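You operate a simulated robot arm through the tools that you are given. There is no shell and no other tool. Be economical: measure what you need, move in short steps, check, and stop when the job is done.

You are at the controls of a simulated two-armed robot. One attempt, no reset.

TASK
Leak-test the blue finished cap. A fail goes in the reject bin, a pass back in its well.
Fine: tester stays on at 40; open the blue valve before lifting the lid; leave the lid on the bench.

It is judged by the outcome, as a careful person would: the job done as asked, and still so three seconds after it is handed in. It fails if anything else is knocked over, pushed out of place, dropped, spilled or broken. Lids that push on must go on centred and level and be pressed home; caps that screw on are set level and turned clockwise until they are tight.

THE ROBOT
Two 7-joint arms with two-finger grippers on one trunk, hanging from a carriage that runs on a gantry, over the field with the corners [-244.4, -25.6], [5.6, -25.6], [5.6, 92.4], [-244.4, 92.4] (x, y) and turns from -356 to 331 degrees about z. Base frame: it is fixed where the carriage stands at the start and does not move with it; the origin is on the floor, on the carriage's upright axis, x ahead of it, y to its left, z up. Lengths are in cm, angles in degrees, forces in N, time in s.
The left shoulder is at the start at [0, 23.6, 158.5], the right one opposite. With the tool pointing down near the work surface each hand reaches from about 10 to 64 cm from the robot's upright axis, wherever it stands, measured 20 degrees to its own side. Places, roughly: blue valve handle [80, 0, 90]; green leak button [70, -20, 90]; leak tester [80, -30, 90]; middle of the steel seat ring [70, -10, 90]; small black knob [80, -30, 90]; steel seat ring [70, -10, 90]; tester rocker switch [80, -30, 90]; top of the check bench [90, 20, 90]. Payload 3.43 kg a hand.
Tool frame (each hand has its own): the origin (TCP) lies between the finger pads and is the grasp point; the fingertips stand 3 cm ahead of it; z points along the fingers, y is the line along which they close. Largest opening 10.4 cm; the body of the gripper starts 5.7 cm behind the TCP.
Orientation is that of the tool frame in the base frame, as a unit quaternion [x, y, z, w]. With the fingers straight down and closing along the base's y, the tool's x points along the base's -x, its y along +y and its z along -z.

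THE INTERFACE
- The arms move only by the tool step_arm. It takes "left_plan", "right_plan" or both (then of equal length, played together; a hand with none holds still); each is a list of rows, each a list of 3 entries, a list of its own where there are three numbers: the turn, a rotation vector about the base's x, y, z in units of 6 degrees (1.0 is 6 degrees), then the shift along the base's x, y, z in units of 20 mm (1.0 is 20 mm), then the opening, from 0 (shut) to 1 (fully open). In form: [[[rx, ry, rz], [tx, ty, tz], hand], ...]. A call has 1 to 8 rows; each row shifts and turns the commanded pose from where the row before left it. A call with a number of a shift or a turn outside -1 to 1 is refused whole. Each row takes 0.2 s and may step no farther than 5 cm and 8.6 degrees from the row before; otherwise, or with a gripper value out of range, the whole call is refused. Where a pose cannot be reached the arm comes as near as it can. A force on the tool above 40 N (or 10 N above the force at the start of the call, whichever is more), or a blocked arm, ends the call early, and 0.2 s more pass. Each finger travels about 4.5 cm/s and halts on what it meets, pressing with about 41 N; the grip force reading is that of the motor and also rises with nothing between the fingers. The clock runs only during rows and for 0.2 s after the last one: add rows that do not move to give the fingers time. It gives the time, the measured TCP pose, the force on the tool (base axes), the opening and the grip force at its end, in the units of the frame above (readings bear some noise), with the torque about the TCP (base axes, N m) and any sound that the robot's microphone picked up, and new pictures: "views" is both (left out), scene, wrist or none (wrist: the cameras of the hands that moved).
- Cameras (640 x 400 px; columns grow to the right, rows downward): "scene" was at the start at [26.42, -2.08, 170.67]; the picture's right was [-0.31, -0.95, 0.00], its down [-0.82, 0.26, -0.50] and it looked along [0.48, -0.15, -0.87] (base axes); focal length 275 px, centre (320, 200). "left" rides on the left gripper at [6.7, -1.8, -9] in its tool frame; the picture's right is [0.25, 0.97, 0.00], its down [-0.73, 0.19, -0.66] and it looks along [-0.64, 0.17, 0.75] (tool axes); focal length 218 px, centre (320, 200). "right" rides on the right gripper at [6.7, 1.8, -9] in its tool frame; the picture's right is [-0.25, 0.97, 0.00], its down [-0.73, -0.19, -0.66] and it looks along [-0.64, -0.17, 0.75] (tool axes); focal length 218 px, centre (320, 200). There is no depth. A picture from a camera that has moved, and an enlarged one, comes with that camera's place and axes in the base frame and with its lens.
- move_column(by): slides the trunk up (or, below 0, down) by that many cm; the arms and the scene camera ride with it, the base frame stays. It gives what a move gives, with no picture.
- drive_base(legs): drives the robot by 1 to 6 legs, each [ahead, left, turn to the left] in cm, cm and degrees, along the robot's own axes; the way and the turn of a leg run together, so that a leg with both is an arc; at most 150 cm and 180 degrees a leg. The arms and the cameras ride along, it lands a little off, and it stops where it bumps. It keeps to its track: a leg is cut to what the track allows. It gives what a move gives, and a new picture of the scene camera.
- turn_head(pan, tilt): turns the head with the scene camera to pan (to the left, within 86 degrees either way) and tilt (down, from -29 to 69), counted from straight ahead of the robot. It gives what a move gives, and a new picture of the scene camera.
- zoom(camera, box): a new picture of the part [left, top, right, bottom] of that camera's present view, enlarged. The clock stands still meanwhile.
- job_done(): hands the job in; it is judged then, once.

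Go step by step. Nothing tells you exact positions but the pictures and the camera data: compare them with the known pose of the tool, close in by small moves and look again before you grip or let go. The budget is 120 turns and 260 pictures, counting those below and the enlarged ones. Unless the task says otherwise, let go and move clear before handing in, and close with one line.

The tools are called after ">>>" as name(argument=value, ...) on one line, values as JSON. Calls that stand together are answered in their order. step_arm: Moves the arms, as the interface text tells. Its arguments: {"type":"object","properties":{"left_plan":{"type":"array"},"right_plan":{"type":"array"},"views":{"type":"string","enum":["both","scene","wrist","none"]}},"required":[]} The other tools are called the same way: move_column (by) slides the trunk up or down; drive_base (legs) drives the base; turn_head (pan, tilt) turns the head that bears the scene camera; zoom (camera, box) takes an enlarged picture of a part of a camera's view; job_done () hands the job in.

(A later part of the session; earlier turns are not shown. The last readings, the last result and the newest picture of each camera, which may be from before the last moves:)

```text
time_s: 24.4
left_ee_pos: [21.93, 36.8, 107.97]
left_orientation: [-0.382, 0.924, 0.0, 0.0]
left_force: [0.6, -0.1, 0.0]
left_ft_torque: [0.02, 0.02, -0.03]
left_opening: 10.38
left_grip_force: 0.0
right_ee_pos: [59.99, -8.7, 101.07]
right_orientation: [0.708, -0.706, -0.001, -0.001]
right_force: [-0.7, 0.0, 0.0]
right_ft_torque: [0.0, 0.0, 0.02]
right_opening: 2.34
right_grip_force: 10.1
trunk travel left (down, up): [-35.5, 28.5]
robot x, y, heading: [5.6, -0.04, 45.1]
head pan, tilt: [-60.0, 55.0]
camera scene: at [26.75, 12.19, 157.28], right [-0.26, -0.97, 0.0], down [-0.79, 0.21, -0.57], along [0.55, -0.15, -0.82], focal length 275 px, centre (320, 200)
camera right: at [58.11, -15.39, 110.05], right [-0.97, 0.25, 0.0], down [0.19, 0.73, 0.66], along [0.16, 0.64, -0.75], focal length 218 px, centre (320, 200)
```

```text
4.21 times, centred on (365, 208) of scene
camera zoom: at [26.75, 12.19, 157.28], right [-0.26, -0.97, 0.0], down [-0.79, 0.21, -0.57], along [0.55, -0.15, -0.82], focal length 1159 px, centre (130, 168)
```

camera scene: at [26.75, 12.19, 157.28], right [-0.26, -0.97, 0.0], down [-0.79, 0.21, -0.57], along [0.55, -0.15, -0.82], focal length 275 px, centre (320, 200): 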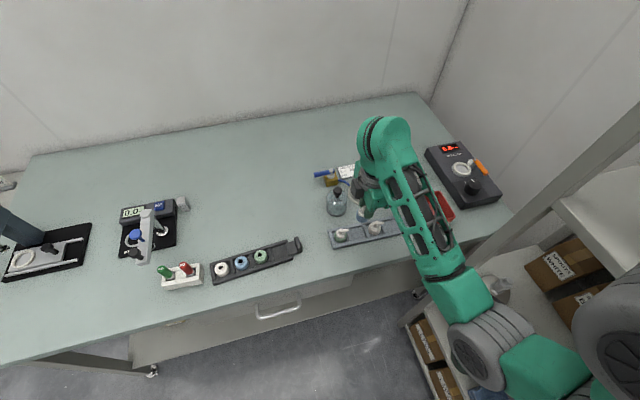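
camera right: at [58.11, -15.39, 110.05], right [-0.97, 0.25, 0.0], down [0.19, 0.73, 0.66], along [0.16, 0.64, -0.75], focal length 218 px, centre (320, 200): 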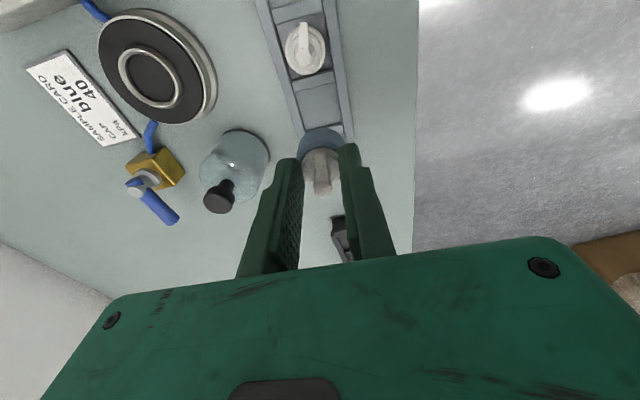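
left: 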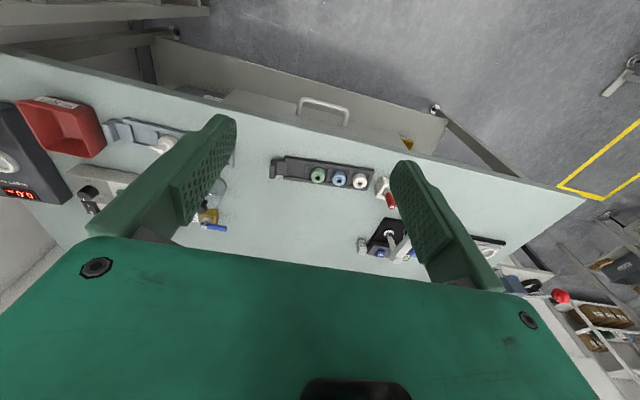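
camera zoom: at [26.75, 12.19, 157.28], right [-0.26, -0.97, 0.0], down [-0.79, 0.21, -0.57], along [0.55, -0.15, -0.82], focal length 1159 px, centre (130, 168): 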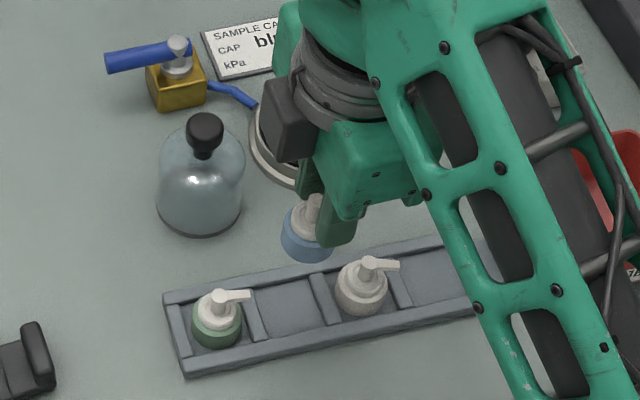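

The blue cap is in hand and level. Now I carry it over the seat ring, about (72.9,-14.6).

>>> step_arm(right_plan=[[[0, 0, 0], [1, -0.5, 0], 0.0], [[0, 0, 0], [1, -0.5, 0], 0.0], [[0, 0, 0], [1, -0.5, 0], 0.0], [[0, 0, 0], [1, -0.5, 0], 0.0], [[0, 0, 0], [1, -0.5, 0], 0.0], [[0, 0, 0], [1, -0.45, 0], 0.0], [[0, 0, 0], [0.45, 0, 0], 0.0], [[0, 0, 0], [0, 0, 0], 0.0]], views="both")

>>> zoom(camera="right", box=[230, 60, 410, 230])

>>> zoom(camera="scene", box=[310, 140, 420, 235])

```text
time_s: 26.2
left_ee_pos: [21.94, 36.88, 107.67]
left_orientation: [-0.381, 0.924, 0.0, 0.0]
left_force: [-0.1, 0.6, 0.6]
left_ft_torque: [-0.04, 0.02, -0.01]
left_opening: 10.38
left_grip_force: 0.0
right_ee_pos: [72.9, -14.71, 101.08]
right_orientation: [0.708, -0.706, -0.002, -0.001]
right_force: [0.2, 0.2, -0.2]
right_ft_torque: [-0.01, 0.01, 0.04]
right_opening: 2.35
right_grip_force: 10.0
trunk travel left (down, up): [-35.5, 28.5]
robot x, y, heading: [5.52, -0.06, 45.0]
head pan, tilt: [-60.0, 55.0]
camera scene: at [26.75, 12.19, 157.28], right [-0.26, -0.97, 0.0], down [-0.79, 0.21, -0.57], along [0.55, -0.15, -0.82], focal length 275 px, centre (320, 200)
camera right: at [70.96, -21.42, 110.16], right [-0.97, 0.25, 0.0], down [0.19, 0.73, 0.66], along [0.16, 0.64, -0.75], focal length 218 px, centre (320, 200)
```

scene: 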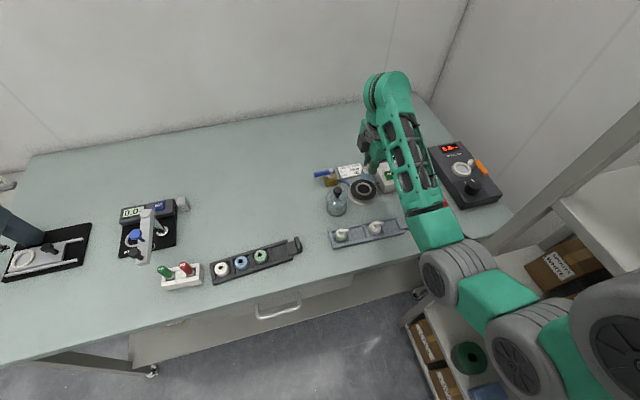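
right: 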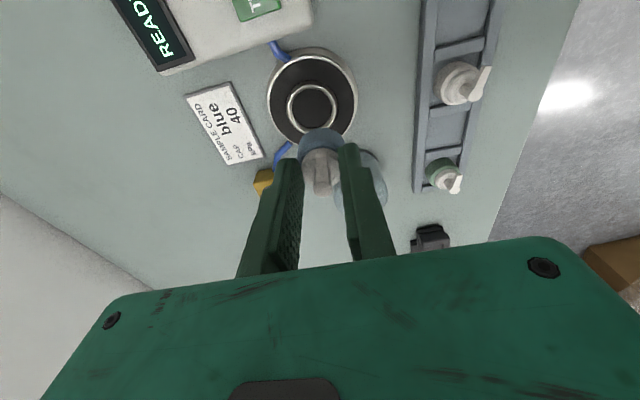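

```text
2.35 times, centred on (320, 145) of right
camera zoom: at [70.96, -21.42, 110.16], right [-0.97, 0.25, 0.0], down [0.19, 0.73, 0.66], along [0.16, 0.64, -0.75], focal length 514 px, centre (320, 329)
```

zoom: 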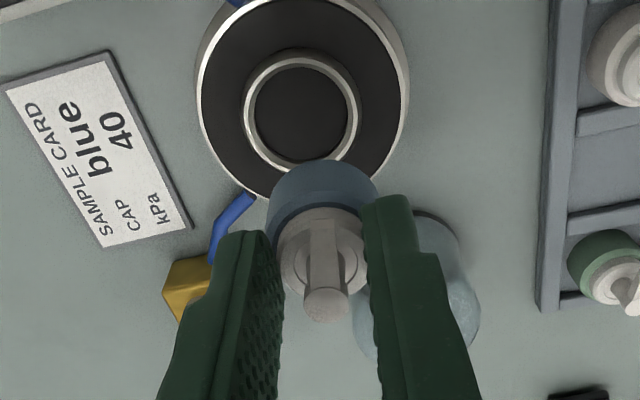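

```text
4.21 times, centred on (365, 188) of scene
camera zoom: at [26.75, 12.19, 157.28], right [-0.26, -0.97, 0.0], down [-0.79, 0.21, -0.57], along [0.55, -0.15, -0.82], focal length 1159 px, centre (130, 253)
```

zoom: 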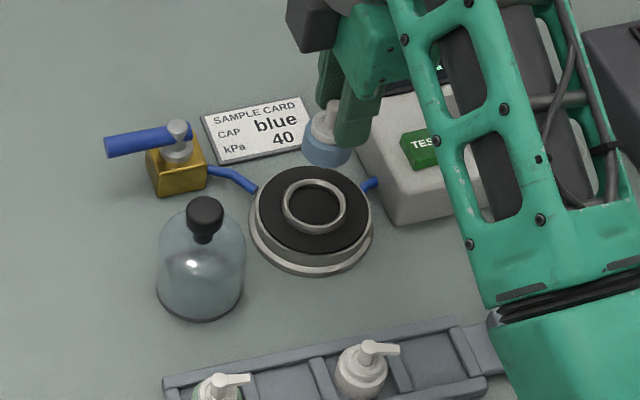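

Seat ring centre triangulates to (73.35,-14.8), top about 88.6. I shift over it and lower most of the way, then check.

>>> step_arm(right_plan=[[[0, 0, 0], [0.23, -0.07, 0], 0.0], [[0, 0, 0], [0, 0, -1], 0.0], [[0, 0, 0], [0, 0, -1], 0.0], [[0, 0, 0], [0, 0, -1], 0.0], [[0, 0, 0], [0, 0, 0], 0.0]], views="wrist")

>>> zoom(camera="right", box=[230, 60, 410, 230])

>>> zoom(camera="scene", box=[330, 160, 410, 230])

```text
time_s: 27.4
left_ee_pos: [21.83, 36.84, 107.78]
left_orientation: [-0.382, 0.924, 0.0, 0.0]
left_force: [-0.2, 0.7, -0.5]
left_ft_torque: [-0.01, -0.03, 0.03]
left_opening: 10.4
left_grip_force: 0.0
right_ee_pos: [73.33, -14.73, 95.02]
right_orientation: [0.709, -0.706, -0.001, -0.001]
right_force: [0.1, 0.3, 0.3]
right_ft_torque: [-0.03, 0.0, 0.02]
right_opening: 2.36
right_grip_force: 9.7
trunk travel left (down, up): [-35.5, 28.5]
robot x, y, heading: [5.78, 0.05, 45.1]
head pan, tilt: [-60.0, 55.0]
camera right: at [71.49, -21.41, 104.15], right [-0.97, 0.25, 0.0], down [0.19, 0.73, 0.66], along [0.16, 0.64, -0.75], focal length 218 px, centre (320, 200)
```

right: 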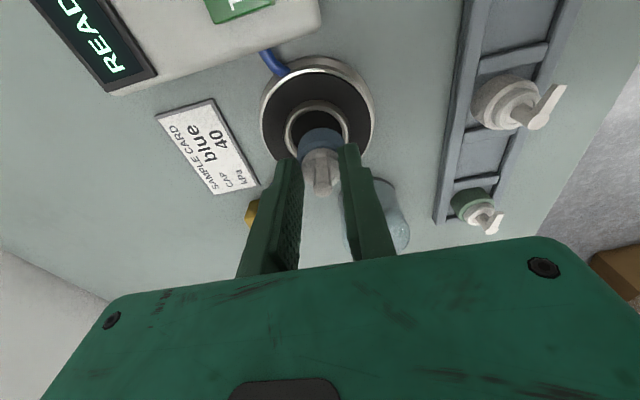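

```text
2.35 times, centred on (320, 145) of right
camera zoom: at [71.49, -21.41, 104.15], right [-0.97, 0.25, 0.0], down [0.19, 0.73, 0.66], along [0.16, 0.64, -0.75], focal length 514 px, centre (320, 329)
```

zoom: 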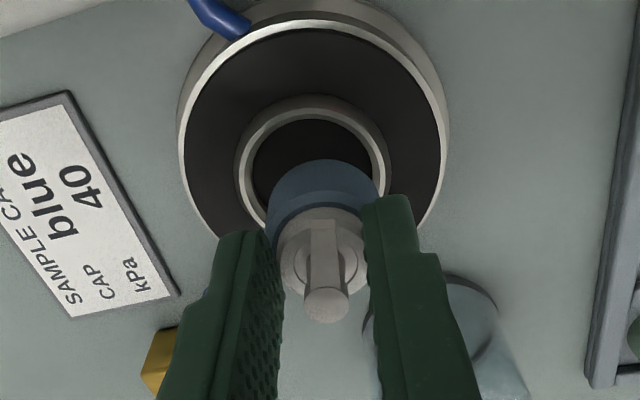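

```text
5.71 times, centred on (370, 195) of scene
camera zoom: at [26.76, 12.19, 157.28], right [-0.26, -0.97, 0.0], down [-0.79, 0.21, -0.57], along [0.55, -0.15, -0.82], focal length 1574 px, centre (34, 229)
```

zoom: 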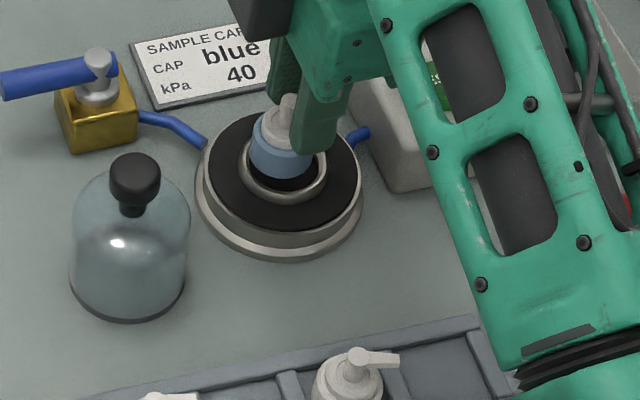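

Alignment is within a couple of mm; I nudge and lower gently while watching force.

>>> step_arm(right_plan=[[[0, 0, 0], [0.07, -0.06, -0.4], 0.0], [[0, 0, 0], [0, 0, -0.3], 0.0], [[0, 0, 0], [0, 0, 0], 0.0]], views="none")

>>> step_arm(right_plan=[[[0, 0, 0], [0, 0, -0.15], 0.0], [[0, 0, 0], [0, 0, 0], 0.0]], views="wrist")

>>> zoom(camera="scene", box=[330, 160, 410, 230])

```text
time_s: 28.2
left_ee_pos: [21.91, 36.85, 108.02]
left_orientation: [-0.382, 0.924, 0.0, 0.001]
left_force: [0.7, 0.3, 0.0]
left_ft_torque: [-0.05, 0.04, 0.0]
left_opening: 10.38
left_grip_force: 0.0
right_ee_pos: [73.46, -14.93, 93.82]
right_orientation: [0.708, -0.706, -0.001, -0.001]
right_force: [0.0, -0.9, 1.9]
right_ft_torque: [-0.02, -0.01, 0.02]
right_opening: 2.3
right_grip_force: 10.3
trunk travel left (down, up): [-35.5, 28.5]
robot x, y, heading: [5.93, 0.08, 44.8]
head pan, tilt: [-60.0, 55.0]
```

```text
time_s: 28.8
left_ee_pos: [21.96, 36.75, 107.86]
left_orientation: [-0.383, 0.924, 0.0, 0.0]
left_force: [-0.5, 0.2, 0.7]
left_ft_torque: [0.0, 0.03, 0.02]
left_opening: 10.4
left_grip_force: 0.1
right_ee_pos: [73.4, -14.9, 93.37]
right_orientation: [0.707, -0.707, 0.0, 0.0]
right_force: [1.3, -2.1, 0.5]
right_ft_torque: [-0.2, -0.1, 0.0]
right_opening: 2.33
right_grip_force: 10.1
trunk travel left (down, up): [-35.5, 28.5]
robot x, y, heading: [5.64, 0.04, 44.9]
head pan, tilt: [-60.0, 55.0]
camera right: at [71.65, -21.62, 102.49], right [-0.97, 0.25, 0.0], down [0.19, 0.73, 0.66], along [0.16, 0.64, -0.75], focal length 218 px, centre (320, 200)
```

right: 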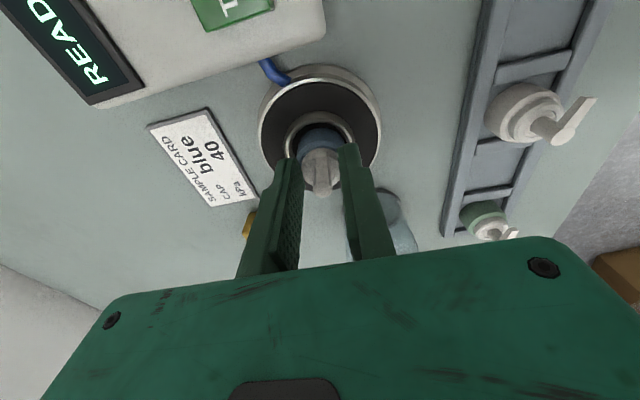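

```text
5.71 times, centred on (370, 195) of scene
camera zoom: at [26.78, 12.15, 157.27], right [-0.26, -0.97, 0.0], down [-0.79, 0.21, -0.57], along [0.55, -0.15, -0.82], focal length 1574 px, centre (34, 229)
```

zoom: 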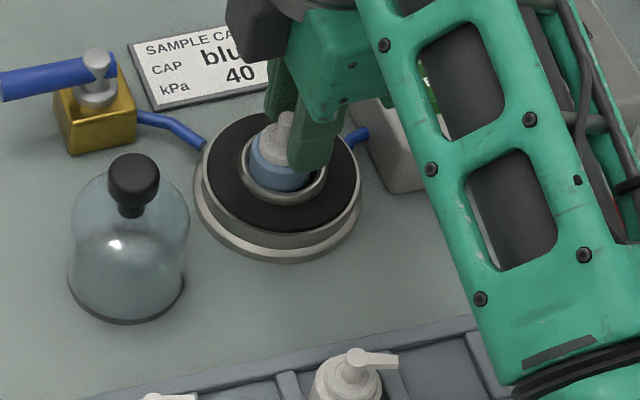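

>>> zoom(camera="right", box=[250, 60, 390, 200])

>>> step_arm(right_plan=[[[0, 0, 0], [0, -0.06, 0], 0.0], [[0, 0, 0], [0, 0, -0.1], 0.0], [[0, 0, 0], [0, 0, 0], 0.0]], views="wrist")

>>> zoom(camera="right", box=[250, 60, 390, 200])

```text
2.86 times, centred on (320, 130) of right
camera zoom: at [71.65, -21.62, 102.49], right [-0.97, 0.25, 0.0], down [0.19, 0.73, 0.66], along [0.16, 0.64, -0.75], focal length 624 px, centre (320, 400)
```

zoom: 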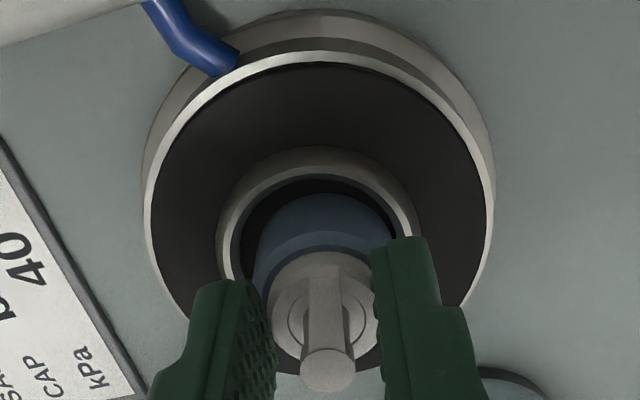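

```text
time_s: 29.6
left_ee_pos: [21.95, 36.82, 107.79]
left_orientation: [-0.382, 0.924, 0.0, -0.001]
left_force: [-0.2, -0.5, 0.8]
left_ft_torque: [0.02, 0.02, -0.03]
left_opening: 10.41
left_grip_force: 0.0
right_ee_pos: [73.57, -14.97, 93.23]
right_orientation: [0.707, -0.707, 0.0, -0.002]
right_force: [-1.0, 0.3, 6.4]
right_ft_torque: [0.04, 0.06, 0.03]
right_opening: 2.32
right_grip_force: 10.6
trunk travel left (down, up): [-35.5, 28.5]
robot x, y, heading: [5.91, -0.11, 44.9]
head pan, tilt: [-60.0, 55.0]
camera right: at [71.63, -21.67, 102.28], right [-0.97, 0.25, 0.0], down [0.19, 0.73, 0.66], along [0.17, 0.64, -0.75], focal length 218 px, centre (320, 200)
```

right: 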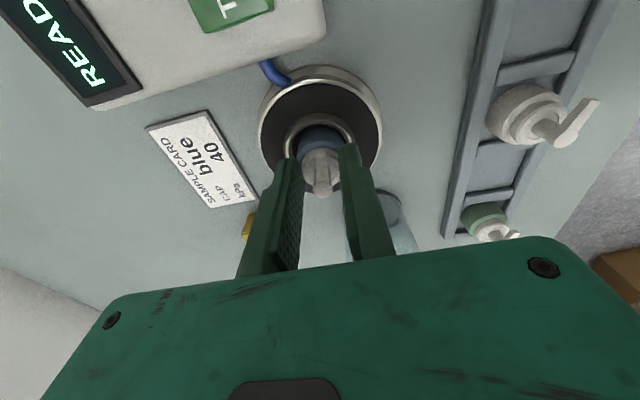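

```text
2.86 times, centred on (320, 130) of right
camera zoom: at [71.63, -21.67, 102.28], right [-0.97, 0.25, 0.0], down [0.19, 0.73, 0.66], along [0.17, 0.64, -0.75], focal length 624 px, centre (320, 400)
```

zoom: 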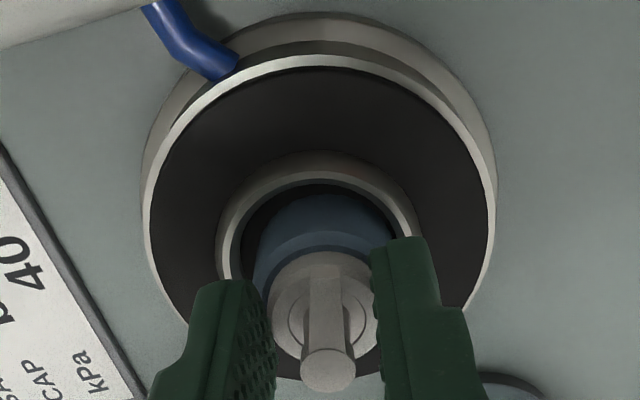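

The cap rests on the seat floor inside the ring (6.4 N upward, no side load). I ease off, release and raise.

>>> step_arm(right_plan=[[[0, 0, 0], [0, 0, 0.05], 0.0], [[0, 0, 0], [0, 0, 0], 0.3], [[0, 0, 0], [0, 0, 0], 0.5], [[0, 0, 0], [0, 0, 0], 0.5], [[0, 0, 0], [0, 0, 1], 0.5], [[0, 0, 0], [0, 0, 1], 0.5], [[0, 0, 0], [0, 0, 1], 0.5], [[0, 0, 0], [0, 0, 1], 0.5]], views="wrist")

>>> zoom(camera="scene", box=[330, 160, 410, 230])

>>> zoom(camera="right", box=[240, 60, 400, 220])

```text
time_s: 31.4
left_ee_pos: [21.92, 36.78, 107.93]
left_orientation: [-0.382, 0.924, -0.001, 0.0]
left_force: [0.7, -0.1, 1.3]
left_ft_torque: [0.0, 0.01, -0.03]
left_opening: 10.4
left_grip_force: 0.1
right_ee_pos: [73.35, -14.79, 101.19]
right_orientation: [0.708, -0.707, -0.001, -0.001]
right_force: [0.2, -0.1, -0.1]
right_ft_torque: [0.02, 0.01, -0.01]
right_opening: 5.21
right_grip_force: 0.1
trunk travel left (down, up): [-35.5, 28.5]
robot x, y, heading: [5.66, 0.05, 44.8]
head pan, tilt: [-60.0, 55.0]
camera right: at [71.5, -21.5, 110.28], right [-0.97, 0.25, 0.0], down [0.19, 0.73, 0.66], along [0.16, 0.64, -0.75], focal length 218 px, centre (320, 200)
```

right: 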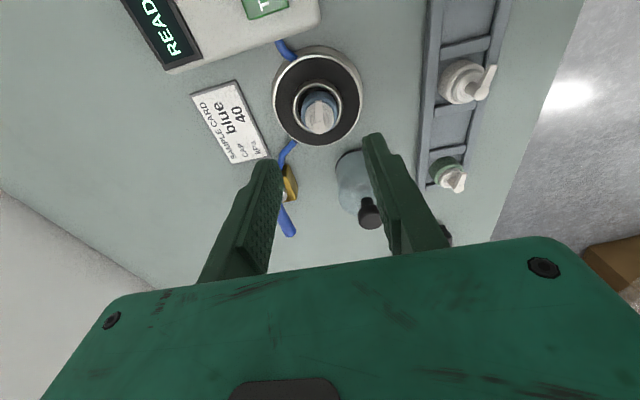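

```text
5.71 times, centred on (370, 195) of scene
camera zoom: at [26.77, 12.19, 157.28], right [-0.26, -0.97, 0.0], down [-0.79, 0.21, -0.57], along [0.55, -0.15, -0.82], focal length 1574 px, centre (34, 229)
```

zoom: 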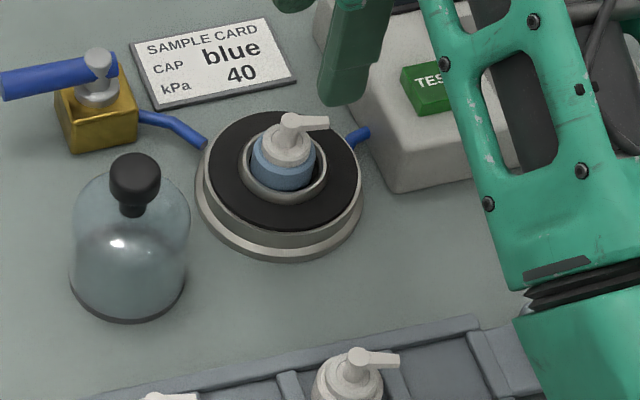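

```text
2.50 times, centred on (320, 140) of right
camera zoom: at [71.5, -21.5, 110.28], right [-0.97, 0.25, 0.0], down [0.19, 0.73, 0.66], along [0.16, 0.64, -0.75], focal length 546 px, centre (320, 350)
```

zoom: 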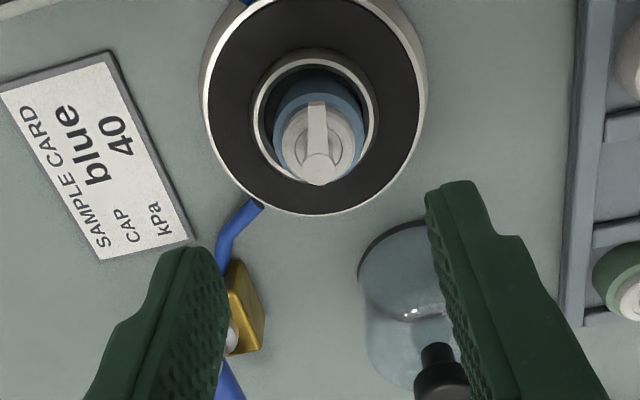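

The cap is seated level and centred. Now to the bell lid: knob centre at about (70.46,-5.0,94.5). I move above it.

>>> step_arm(right_plan=[[[0, 0, 0], [-0.5, 1, 0], 0.5], [[0, 0, 0], [-0.5, 1, 0], 0.5], [[0, 0, 0], [-0.45, 1, 0], 0.5], [[0, 0, 0], [0, 1, 0], 0.5], [[0, 0, 0], [0, 0.9, 0], 0.5], [[0, 0, 0], [0, 0, 0], 0.5]], views="wrist")

>>> zoom(camera="scene", box=[310, 150, 390, 220])

>>> zoom(camera="right", box=[230, 60, 410, 230])

```text
time_s: 32.8
left_ee_pos: [22.01, 36.89, 107.88]
left_orientation: [-0.382, 0.924, 0.0, 0.0]
left_force: [-0.8, 0.1, 0.6]
left_ft_torque: [0.01, 0.0, -0.01]
left_opening: 10.39
left_grip_force: 0.1
right_ee_pos: [70.42, -5.07, 101.12]
right_orientation: [0.707, -0.707, -0.001, -0.002]
right_force: [-0.4, -0.3, 0.6]
right_ft_torque: [0.01, -0.01, 0.01]
right_opening: 5.22
right_grip_force: 0.0
trunk travel left (down, up): [-35.5, 28.5]
robot x, y, heading: [5.44, 0.13, 45.0]
head pan, tilt: [-60.0, 55.0]
camera right: at [68.62, -11.73, 110.2], right [-0.97, 0.25, 0.0], down [0.19, 0.73, 0.66], along [0.16, 0.64, -0.75], focal length 218 px, centre (320, 200)
```

right: 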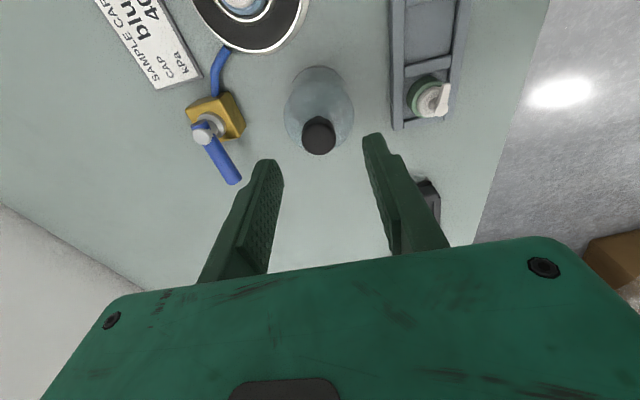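

```text
5.71 times, centred on (350, 185) of scene
camera zoom: at [26.76, 12.18, 157.28], right [-0.26, -0.97, 0.0], down [-0.79, 0.21, -0.57], along [0.55, -0.15, -0.82], focal length 1574 px, centre (149, 286)
```

zoom: 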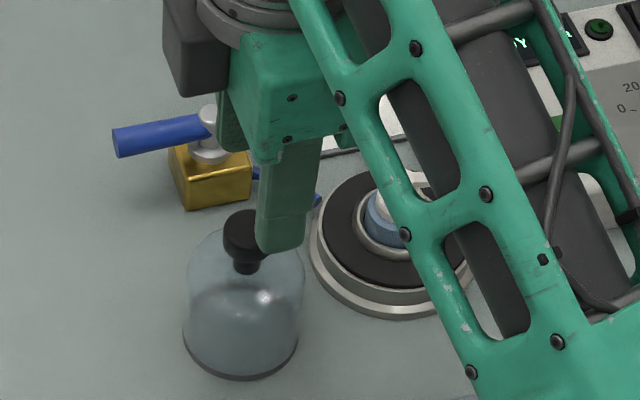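

```text
2.35 times, centred on (320, 145) of right
camera zoom: at [68.62, -11.73, 110.2], right [-0.97, 0.25, 0.0], down [0.19, 0.73, 0.66], along [0.16, 0.64, -0.75], focal length 514 px, centre (320, 329)
```

zoom: 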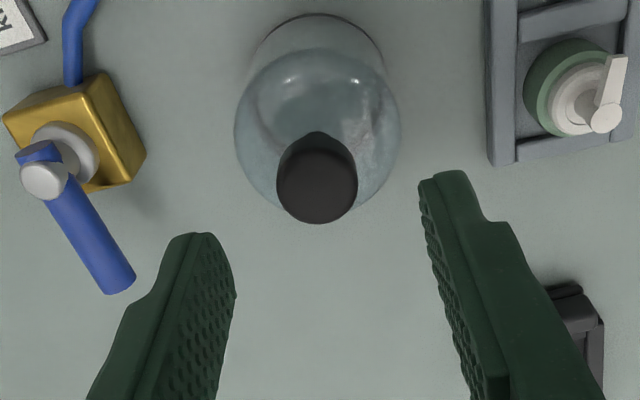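

The hand is centred over the knob; I descend to about z 95.6 and close.

>>> step_arm(right_plan=[[[0, 0, 0], [0, 0.1, -0.75], 0.5], [[0, 0, 0], [0, 0, -1], 0.5], [[0, 0, 0], [0, 0, -1], 0.5], [[0, 0, 0], [0, 0, 0], 0.4], [[0, 0, 0], [0, 0, 0], 0.2], [[0, 0, 0], [0, 0, 0], 0.0], [[0, 0, 0], [0, 0, 0], 0.0]], views="wrist")

>>> zoom(camera="right", box=[230, 60, 410, 230])

```text
time_s: 34.4
left_ee_pos: [21.86, 36.75, 107.93]
left_orientation: [-0.382, 0.924, 0.0, 0.0]
left_force: [-0.4, 0.0, -0.4]
left_ft_torque: [0.03, 0.03, -0.03]
left_opening: 10.38
left_grip_force: 0.1
right_ee_pos: [70.6, -4.97, 95.87]
right_orientation: [0.708, -0.707, -0.001, -0.002]
right_force: [0.3, -0.4, -0.3]
right_ft_torque: [0.0, -0.02, 0.03]
right_opening: 2.45
right_grip_force: 41.1
trunk travel left (down, up): [-35.5, 28.5]
robot x, y, heading: [5.84, -0.04, 45.0]
head pan, tilt: [-60.0, 55.0]
camera right: at [68.82, -11.69, 104.87], right [-0.97, 0.25, 0.0], down [0.19, 0.73, 0.66], along [0.16, 0.64, -0.75], focal length 218 px, centre (320, 200)
```

right: 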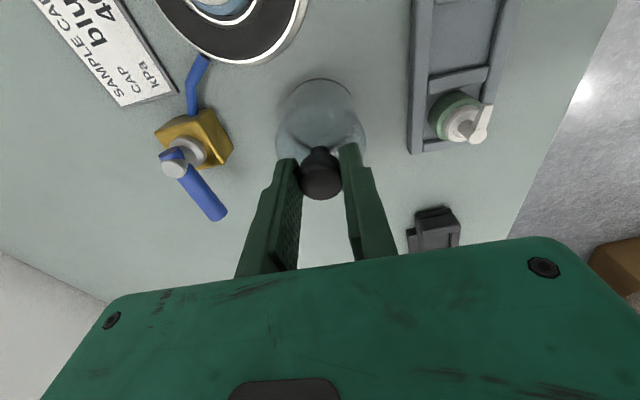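

```text
2.35 times, centred on (320, 145) of right
camera zoom: at [68.82, -11.69, 104.87], right [-0.97, 0.25, 0.0], down [0.19, 0.73, 0.66], along [0.16, 0.64, -0.75], focal length 514 px, centre (320, 329)
```

zoom: 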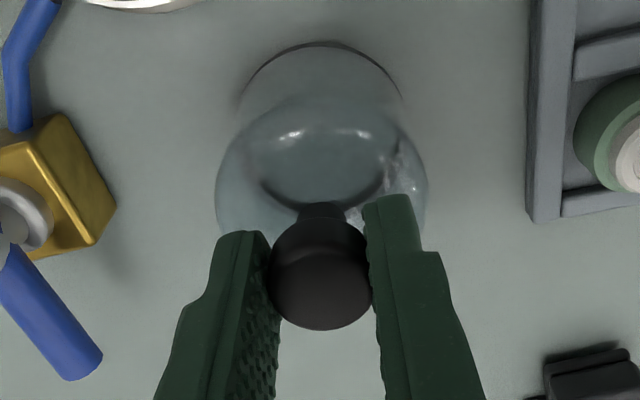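

Firm grip on the knob. I lift the bell 10 cm and carry it over the seat.

>>> step_arm(right_plan=[[[0, 0, 0], [0, 0, 0.5], 0.0], [[0, 0, 0], [0, 0, 1], 0.0], [[0, 0, 0], [0, 0, 1], 0.0], [[0, 0, 0], [0, 0, 1], 0.0], [[0, 0, 0], [0, 0, 1], 0.0], [[0, 0, 0], [0, 0, 0.5], 0.0], [[0, 0, 0], [0, 0, 0], 0.0]], views="none")

>>> step_arm(right_plan=[[[0, 0, 0], [0.5, -1, 0], 0.0], [[0, 0, 0], [0.5, -1, 0], 0.0], [[0, 0, 0], [0.4, -1, 0], 0.0], [[0, 0, 0], [0, -1, 0], 0.0], [[0, 0, 0], [0, -0.95, 0], 0.0], [[0, 0, 0], [0, 0, 0], 0.0]], views="wrist")

>>> zoom(camera="scene", box=[310, 150, 410, 230])

>>> zoom(camera="right", box=[230, 40, 410, 220])

```text
time_s: 36.0
left_ee_pos: [21.88, 36.85, 107.86]
left_orientation: [-0.382, 0.924, 0.0, 0.0]
left_force: [0.3, 0.1, -0.6]
left_ft_torque: [0.01, 0.0, -0.03]
left_opening: 10.4
left_grip_force: 0.2
right_ee_pos: [70.51, -4.84, 105.8]
right_orientation: [0.707, -0.707, -0.001, -0.002]
right_force: [-0.5, -0.2, -0.8]
right_ft_torque: [-0.01, -0.04, -0.02]
right_opening: 2.46
right_grip_force: 40.8
trunk travel left (down, up): [-35.5, 28.5]
robot x, y, heading: [5.78, -0.0, 45.1]
head pan, tilt: [-60.0, 55.0]
```

```text
time_s: 37.4
left_ee_pos: [21.86, 36.9, 107.86]
left_orientation: [-0.382, 0.924, 0.0, 0.0]
left_force: [-0.2, -0.1, -0.1]
left_ft_torque: [-0.01, 0.02, -0.02]
left_opening: 10.39
left_grip_force: 0.1
right_ee_pos: [73.24, -15.02, 105.9]
right_orientation: [0.707, -0.707, -0.001, -0.001]
right_force: [-0.1, 0.3, 0.3]
right_ft_torque: [0.01, 0.02, 0.01]
right_opening: 2.43
right_grip_force: 41.3
trunk travel left (down, up): [-35.5, 28.5]
robot x, y, heading: [5.55, 0.03, 44.9]
head pan, tilt: [-60.0, 55.0]
camera right: at [71.46, -21.6, 114.88], right [-0.97, 0.25, 0.0], down [0.19, 0.73, 0.66], along [0.16, 0.64, -0.75], focal length 218 px, centre (320, 200)
```

right: 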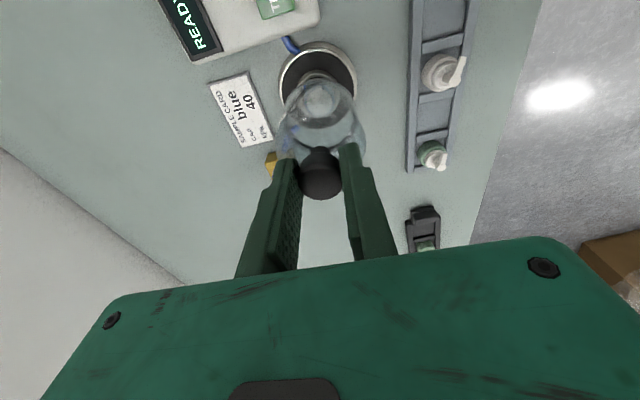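

```text
5.00 times, centred on (360, 190) of scene
camera zoom: at [26.75, 12.2, 157.28], right [-0.26, -0.97, 0.0], down [-0.79, 0.21, -0.57], along [0.55, -0.15, -0.82], focal length 1377 px, centre (120, 250)
```

zoom: 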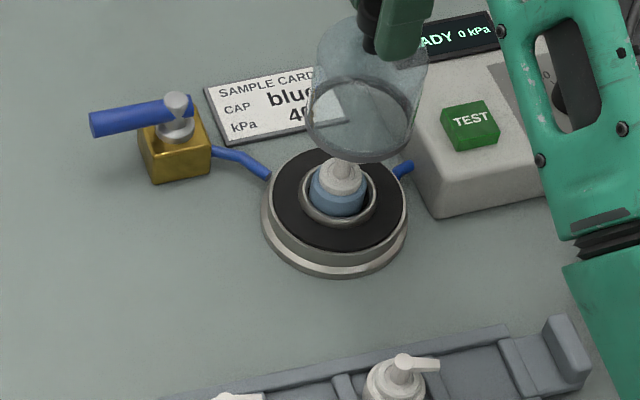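

```text
2.22 times, centred on (320, 130) of right
camera zoom: at [71.46, -21.6, 114.88], right [-0.97, 0.25, 0.0], down [0.19, 0.73, 0.66], along [0.16, 0.64, -0.75], focal length 485 px, centre (320, 356)
```

zoom: 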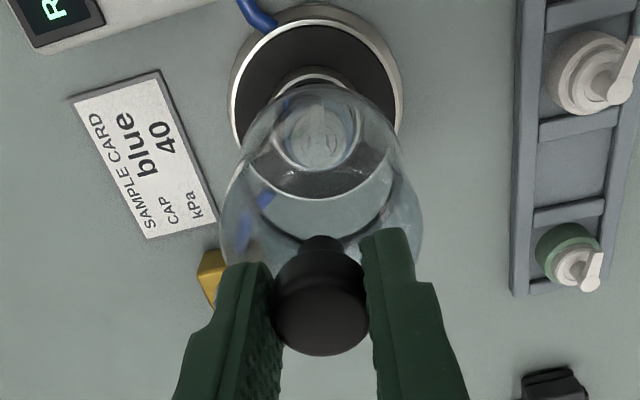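

Bell is aligned over the seat (within ~1 mm relative to the ring). I lower most of the way and look.

>>> step_arm(right_plan=[[[0, 0, 0], [0.03, 0.05, -1], 0.0], [[0, 0, 0], [0, 0, -1], 0.0], [[0, 0, 0], [0, 0, -0.8], 0.0], [[0, 0, 0], [0, 0, 0], 0.0]], views="wrist")

>>> zoom(camera="scene", box=[330, 160, 410, 230])

>>> zoom(camera="right", box=[230, 40, 410, 220])

```text
time_s: 38.4
left_ee_pos: [21.94, 36.88, 107.92]
left_orientation: [-0.381, 0.924, 0.001, 0.0]
left_force: [-0.5, -0.3, -0.4]
left_ft_torque: [-0.04, -0.04, 0.02]
left_opening: 10.39
left_grip_force: 0.0
right_ee_pos: [73.39, -14.76, 100.17]
right_orientation: [0.708, -0.707, -0.001, -0.002]
right_force: [-0.9, -0.1, -0.3]
right_ft_torque: [0.02, 0.01, -0.03]
right_opening: 2.44
right_grip_force: 40.9
trunk travel left (down, up): [-35.5, 28.5]
robot x, y, heading: [5.63, -0.01, 45.1]
head pan, tilt: [-60.0, 55.0]
camera right: at [71.56, -21.41, 109.27], right [-0.97, 0.25, 0.0], down [0.19, 0.73, 0.66], along [0.17, 0.64, -0.75], focal length 218 px, centre (320, 200)
```

right: 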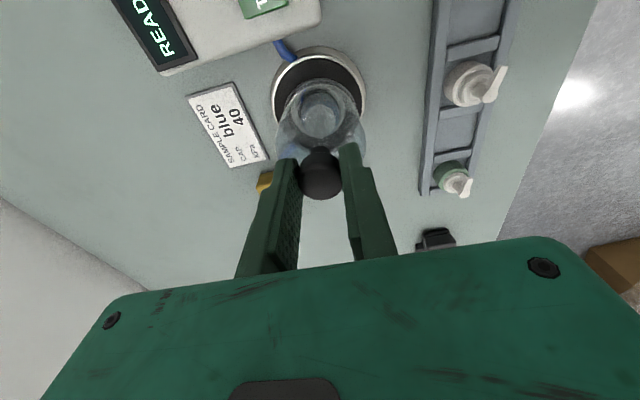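

```text
5.71 times, centred on (370, 195) of scene
camera zoom: at [26.76, 12.19, 157.28], right [-0.26, -0.97, 0.0], down [-0.79, 0.21, -0.57], along [0.55, -0.15, -0.82], focal length 1574 px, centre (34, 229)
```

zoom: 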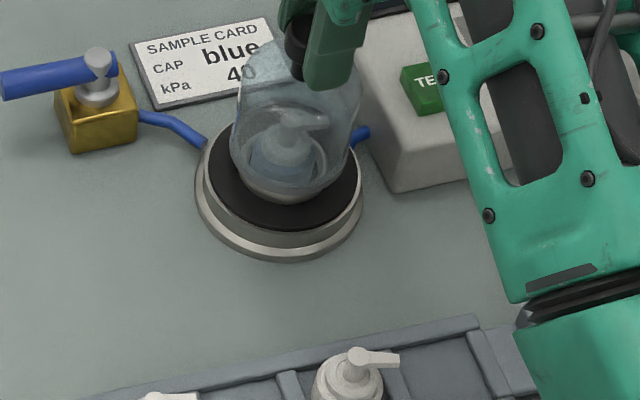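

```text
2.22 times, centred on (320, 130) of right
camera zoom: at [71.56, -21.41, 109.27], right [-0.97, 0.25, 0.0], down [0.19, 0.73, 0.66], along [0.17, 0.64, -0.75], focal length 485 px, centre (320, 356)
```

zoom: 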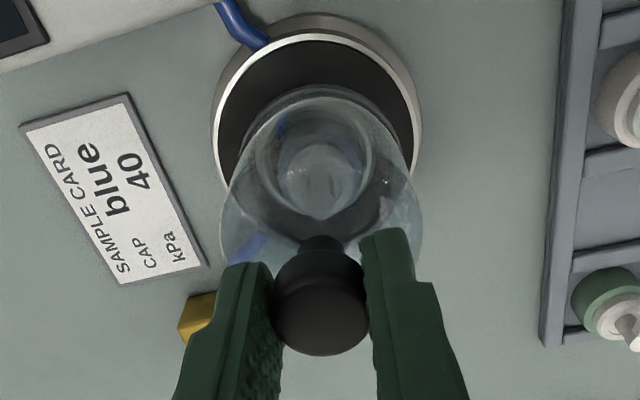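

Looks centred over the gasket. I lower in small steps to find contact.

>>> step_arm(right_plan=[[[0, 0, 0], [0, 0, -0.4], 0.0], [[0, 0, 0], [0, 0, -0.2], 0.0], [[0, 0, 0], [0, 0, 0], 0.0]], views="none")

>>> step_arm(right_plan=[[[0, 0, 0], [0, 0, -0.15], 0.0], [[0, 0, 0], [0, 0, 0], 0.0]], views="none")

>>> step_arm(right_plan=[[[0, 0, 0], [0, 0, -0.15], 0.0], [[0, 0, 0], [0, 0, 0], 0.0]], views="wrist")

>>> zoom(camera="scene", box=[330, 160, 410, 230])

```text
time_s: 39.2
left_ee_pos: [21.94, 36.83, 107.88]
left_orientation: [-0.382, 0.924, 0.0, 0.0]
left_force: [-0.4, -0.5, -0.1]
left_ft_torque: [0.01, 0.03, 0.01]
left_opening: 10.4
left_grip_force: 0.1
right_ee_pos: [73.4, -14.68, 98.99]
right_orientation: [0.708, -0.707, -0.001, -0.001]
right_force: [0.5, -0.6, -0.1]
right_ft_torque: [0.03, 0.0, 0.0]
right_opening: 2.44
right_grip_force: 40.9
trunk travel left (down, up): [-35.5, 28.5]
robot x, y, heading: [5.32, 0.28, 45.0]
head pan, tilt: [-60.0, 55.0]
```

```text
time_s: 39.8
left_ee_pos: [21.94, 36.77, 107.91]
left_orientation: [-0.382, 0.924, 0.0, 0.0]
left_force: [-0.3, 0.2, 0.6]
left_ft_torque: [-0.01, 0.01, 0.01]
left_opening: 10.41
left_grip_force: 0.0
right_ee_pos: [73.5, -14.6, 98.71]
right_orientation: [0.708, -0.706, -0.001, -0.001]
right_force: [-0.6, 1.3, -1.1]
right_ft_torque: [-0.03, 0.01, -0.01]
right_opening: 2.45
right_grip_force: 41.4
trunk travel left (down, up): [-35.5, 28.5]
robot x, y, heading: [5.49, -0.09, 44.8]
head pan, tilt: [-60.0, 55.0]
```

```text
time_s: 40.4
left_ee_pos: [21.9, 36.9, 107.89]
left_orientation: [-0.381, 0.924, 0.001, 0.0]
left_force: [-0.3, 0.1, -0.5]
left_ft_torque: [-0.04, -0.02, 0.01]
left_opening: 10.4
left_grip_force: 0.1
right_ee_pos: [73.53, -14.69, 98.39]
right_orientation: [0.707, -0.707, -0.001, -0.002]
right_force: [2.6, 0.5, -0.3]
right_ft_torque: [0.01, -0.18, 0.02]
right_opening: 2.41
right_grip_force: 41.4
trunk travel left (down, up): [-35.5, 28.5]
robot x, y, heading: [5.48, 0.17, 45.0]
head pan, tilt: [-60.0, 55.0]
camera right: at [71.58, -21.43, 107.5], right [-0.97, 0.25, 0.0], down [0.19, 0.73, 0.66], along [0.17, 0.64, -0.75], focal length 218 px, centre (320, 200)
```

right: 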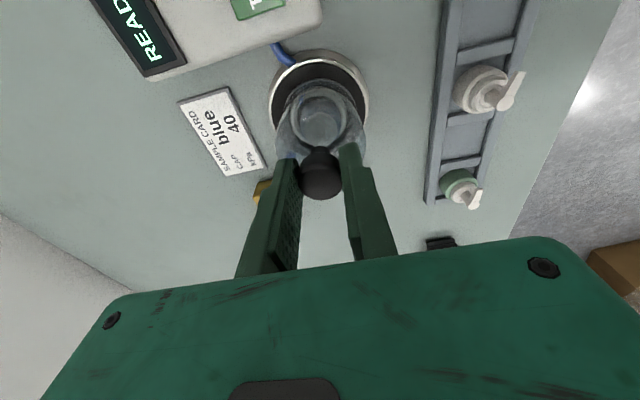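

```text
5.71 times, centred on (370, 195) of scene
camera zoom: at [26.78, 12.2, 157.28], right [-0.26, -0.97, 0.0], down [-0.79, 0.21, -0.57], along [0.55, -0.15, -0.82], focal length 1574 px, centre (34, 229)
```

zoom: 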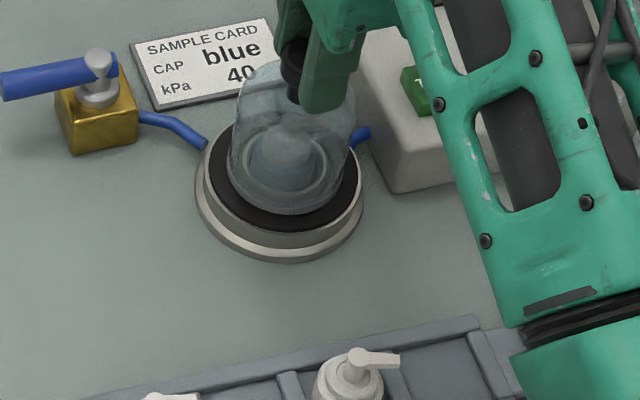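

A light +x side force (2.6 N): perhaps the rim touches something. I follow it by 1 mm and re-read before going lower.

>>> step_arm(right_plan=[[[0, 0, 0], [0.05, 0, 0], 0.0], [[0, 0, 0], [0, 0, 0], 0.0]], views="none")

>>> step_arm(right_plan=[[[0, 0, 0], [0, 0, -0.1], 0.0], [[0, 0, 0], [0, 0, 0], 0.0]], views="none")

>>> zoom(camera="right", box=[260, 40, 380, 180])

```text
time_s: 41.0
left_ee_pos: [21.95, 36.88, 107.94]
left_orientation: [-0.382, 0.924, 0.0, 0.0]
left_force: [0.6, 0.2, -0.2]
left_ft_torque: [-0.01, 0.0, 0.04]
left_opening: 10.39
left_grip_force: 0.1
right_ee_pos: [73.51, -14.77, 98.42]
right_orientation: [0.708, -0.707, -0.001, -0.001]
right_force: [0.0, 0.7, -0.1]
right_ft_torque: [-0.02, 0.01, 0.0]
right_opening: 2.44
right_grip_force: 40.1
trunk travel left (down, up): [-35.5, 28.5]
robot x, y, heading: [6.01, -0.29, 45.1]
head pan, tilt: [-60.0, 55.0]
```

```text
time_s: 41.6
left_ee_pos: [21.9, 36.78, 107.91]
left_orientation: [-0.382, 0.924, -0.001, 0.0]
left_force: [-0.2, 0.3, 0.5]
left_ft_torque: [-0.01, 0.0, 0.01]
left_opening: 10.42
left_grip_force: 0.1
right_ee_pos: [73.46, -14.8, 98.24]
right_orientation: [0.707, -0.707, 0.0, -0.002]
right_force: [-0.9, -0.4, 3.4]
right_ft_torque: [0.13, 0.16, 0.08]
right_opening: 2.41
right_grip_force: 41.4
trunk travel left (down, up): [-35.5, 28.5]
robot x, y, heading: [5.56, 0.18, 45.1]
head pan, tilt: [-60.0, 55.0]
```

```text
2.86 times, centred on (320, 110) of right
camera zoom: at [71.71, -21.45, 107.27], right [-0.97, 0.25, 0.0], down [0.19, 0.73, 0.66], along [0.17, 0.64, -0.75], focal length 624 px, centre (320, 457)
```

zoom: 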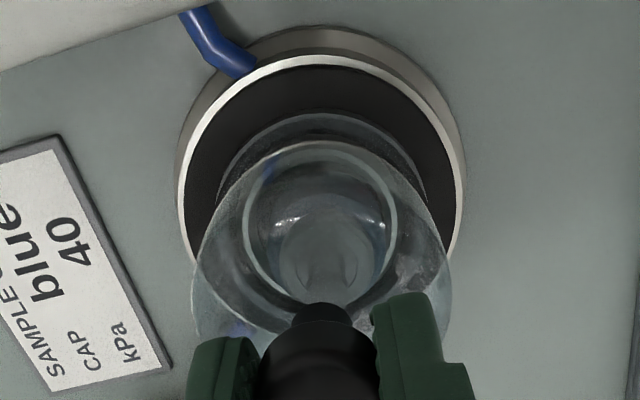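

>>> step_arm(right_plan=[[[0, 0, 0], [0, 0, -0.1], 0.0], [[0, 0, 0], [0, 0, 0], 0.0]], views="none")

>>> zoom(camera="scene", box=[340, 160, 400, 220])

```text
time_s: 42.2
left_ee_pos: [21.94, 36.92, 107.88]
left_orientation: [-0.382, 0.924, 0.0, 0.0]
left_force: [1.0, 0.3, -0.2]
left_ft_torque: [0.02, 0.0, 0.03]
left_opening: 10.39
left_grip_force: 0.0
right_ee_pos: [73.59, -14.77, 98.26]
right_orientation: [0.708, -0.706, 0.0, -0.002]
right_force: [-6.1, 0.2, 18.8]
right_ft_torque: [0.09, 0.25, 0.06]
right_opening: 2.4
right_grip_force: 40.4
trunk travel left (down, up): [-35.5, 28.5]
robot x, y, heading: [5.16, 0.11, 45.0]
head pan, tilt: [-60.0, 55.0]
```

```text
6.67 times, centred on (370, 190) of scene
camera zoom: at [26.78, 12.18, 157.31], right [-0.26, -0.97, 0.0], down [-0.79, 0.21, -0.57], along [0.55, -0.15, -0.82], focal length 1836 px, centre (-13, 267)
```

zoom: 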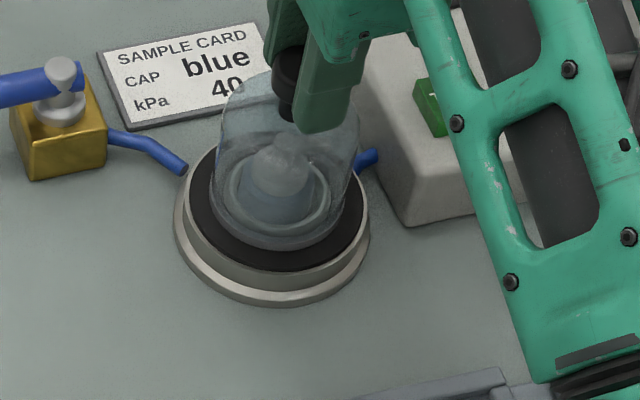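

It is down on the gasket but looks about 2–3 mm off toward -y. I lift slightly, recentre and lower again.

>>> step_arm(right_plan=[[[0, 0, 0], [0, 0, 0.35], 0.0], [[0, 0, 0], [0, 0.12, 0], 0.0], [[0, 0, 0], [0, 0, -0.2], 0.0], [[0, 0, 0], [0, 0, 0], 0.0]], views="none")

>>> step_arm(right_plan=[[[0, 0, 0], [0, 0, -0.1], 0.0], [[0, 0, 0], [0, 0, 0], 0.0]], views="none")

>>> zoom(camera="scene", box=[340, 160, 400, 220])

```text
time_s: 43.2
left_ee_pos: [21.86, 36.82, 107.88]
left_orientation: [-0.382, 0.924, -0.001, 0.0]
left_force: [0.2, 0.8, 0.6]
left_ft_torque: [0.03, -0.03, 0.01]
left_opening: 10.4
left_grip_force: 0.2
right_ee_pos: [73.51, -14.51, 98.19]
right_orientation: [0.708, -0.707, -0.003, -0.001]
right_force: [1.2, -1.0, -0.7]
right_ft_torque: [-0.13, -0.15, -0.04]
right_opening: 2.41
right_grip_force: 41.4
trunk travel left (down, up): [-35.5, 28.5]
robot x, y, heading: [5.79, 0.14, 44.8]
head pan, tilt: [-60.0, 55.0]
```

```text
time_s: 43.8
left_ee_pos: [21.99, 36.8, 107.81]
left_orientation: [-0.381, 0.924, 0.0, 0.0]
left_force: [0.2, -0.5, -0.6]
left_ft_torque: [0.02, -0.01, -0.05]
left_opening: 10.41
left_grip_force: 0.0
right_ee_pos: [73.54, -14.47, 98.35]
right_orientation: [0.708, -0.706, -0.001, -0.003]
right_force: [-6.4, 0.8, 14.2]
right_ft_torque: [0.06, 0.25, 0.03]
right_opening: 2.44
right_grip_force: 41.2
trunk travel left (down, up): [-35.5, 28.5]
robot x, y, heading: [5.99, -0.28, 44.9]
head pan, tilt: [-60.0, 55.0]
```

```text
6.67 times, centred on (370, 190) of scene
camera zoom: at [26.77, 12.18, 157.3], right [-0.26, -0.97, 0.0], down [-0.79, 0.21, -0.57], along [0.55, -0.15, -0.82], focal length 1836 px, centre (-13, 267)
```

zoom: 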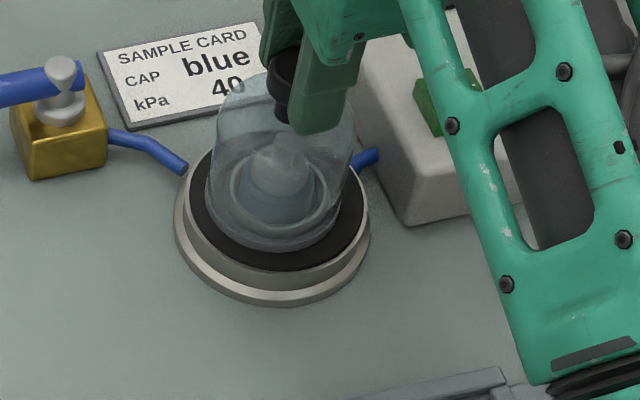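

Now it is centred and pressed down on the gasket. I release the knob, rise, and look at it.

>>> step_arm(right_plan=[[[0, 0, 0], [0, 0, 0.08], 0.0], [[0, 0, 0], [0, 0, 0], 0.3], [[0, 0, 0], [0, 0, 0], 0.5], [[0, 0, 0], [0, 0, 0], 0.5], [[0, 0, 0], [0, 0, 1], 0.5], [[0, 0, 0], [0, 0, 1], 0.5], [[0, 0, 0], [0, 0, 1], 0.5], [[0, 0, 0], [-1, 0, 1], 0.5]], views="wrist")

>>> zoom(camera="scene", box=[310, 150, 410, 230])

>>> zoom(camera="right", box=[200, 60, 380, 230])

```text
time_s: 45.6
left_ee_pos: [21.84, 36.98, 107.78]
left_orientation: [-0.382, 0.924, 0.0, -0.001]
left_force: [0.3, 0.9, -1.0]
left_ft_torque: [0.02, 0.01, 0.01]
left_opening: 10.42
left_grip_force: 0.1
right_ee_pos: [71.24, -14.49, 105.97]
right_orientation: [0.707, -0.707, -0.003, 0.001]
right_force: [-0.5, -0.2, -0.1]
right_ft_torque: [-0.01, 0.01, 0.01]
right_opening: 5.21
right_grip_force: 0.1
trunk travel left (down, up): [-35.5, 28.5]
robot x, y, heading: [5.42, -0.13, 45.0]
head pan, tilt: [-60.0, 55.0]
camera right: at [69.46, -21.16, 115.14], right [-0.97, 0.25, 0.0], down [0.19, 0.73, 0.66], along [0.16, 0.64, -0.75], focal length 218 px, centre (320, 200)
```

right: 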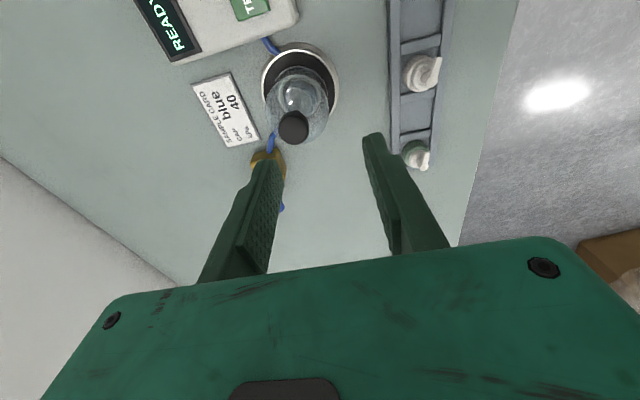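

```text
5.00 times, centred on (360, 190) of scene
camera zoom: at [26.72, 12.19, 157.26], right [-0.26, -0.97, 0.0], down [-0.79, 0.21, -0.57], along [0.55, -0.15, -0.82], focal length 1377 px, centre (120, 250)
```

zoom: 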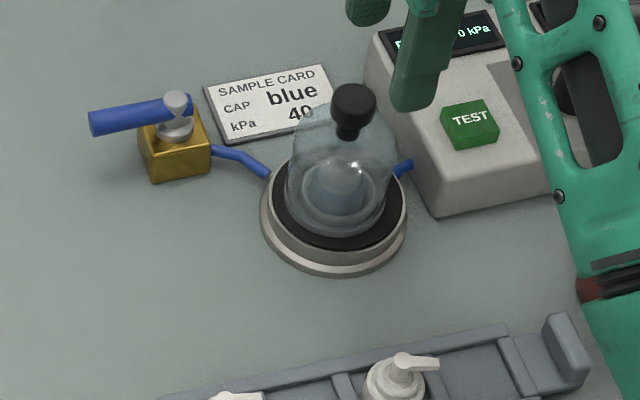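

```text
2.35 times, centred on (290, 145) of right
camera zoom: at [69.46, -21.16, 115.14], right [-0.97, 0.25, 0.0], down [0.19, 0.73, 0.66], along [0.16, 0.64, -0.75], focal length 514 px, centre (391, 329)
```

zoom: 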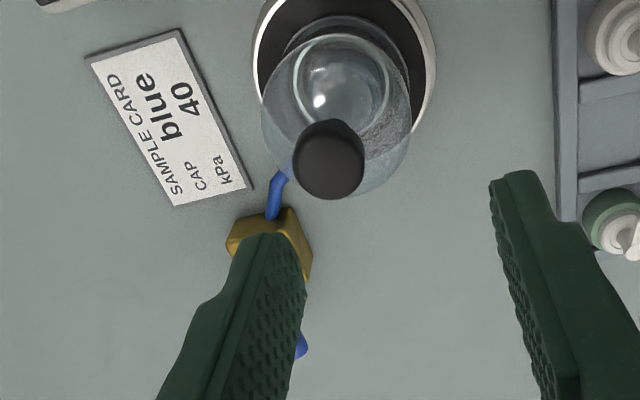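

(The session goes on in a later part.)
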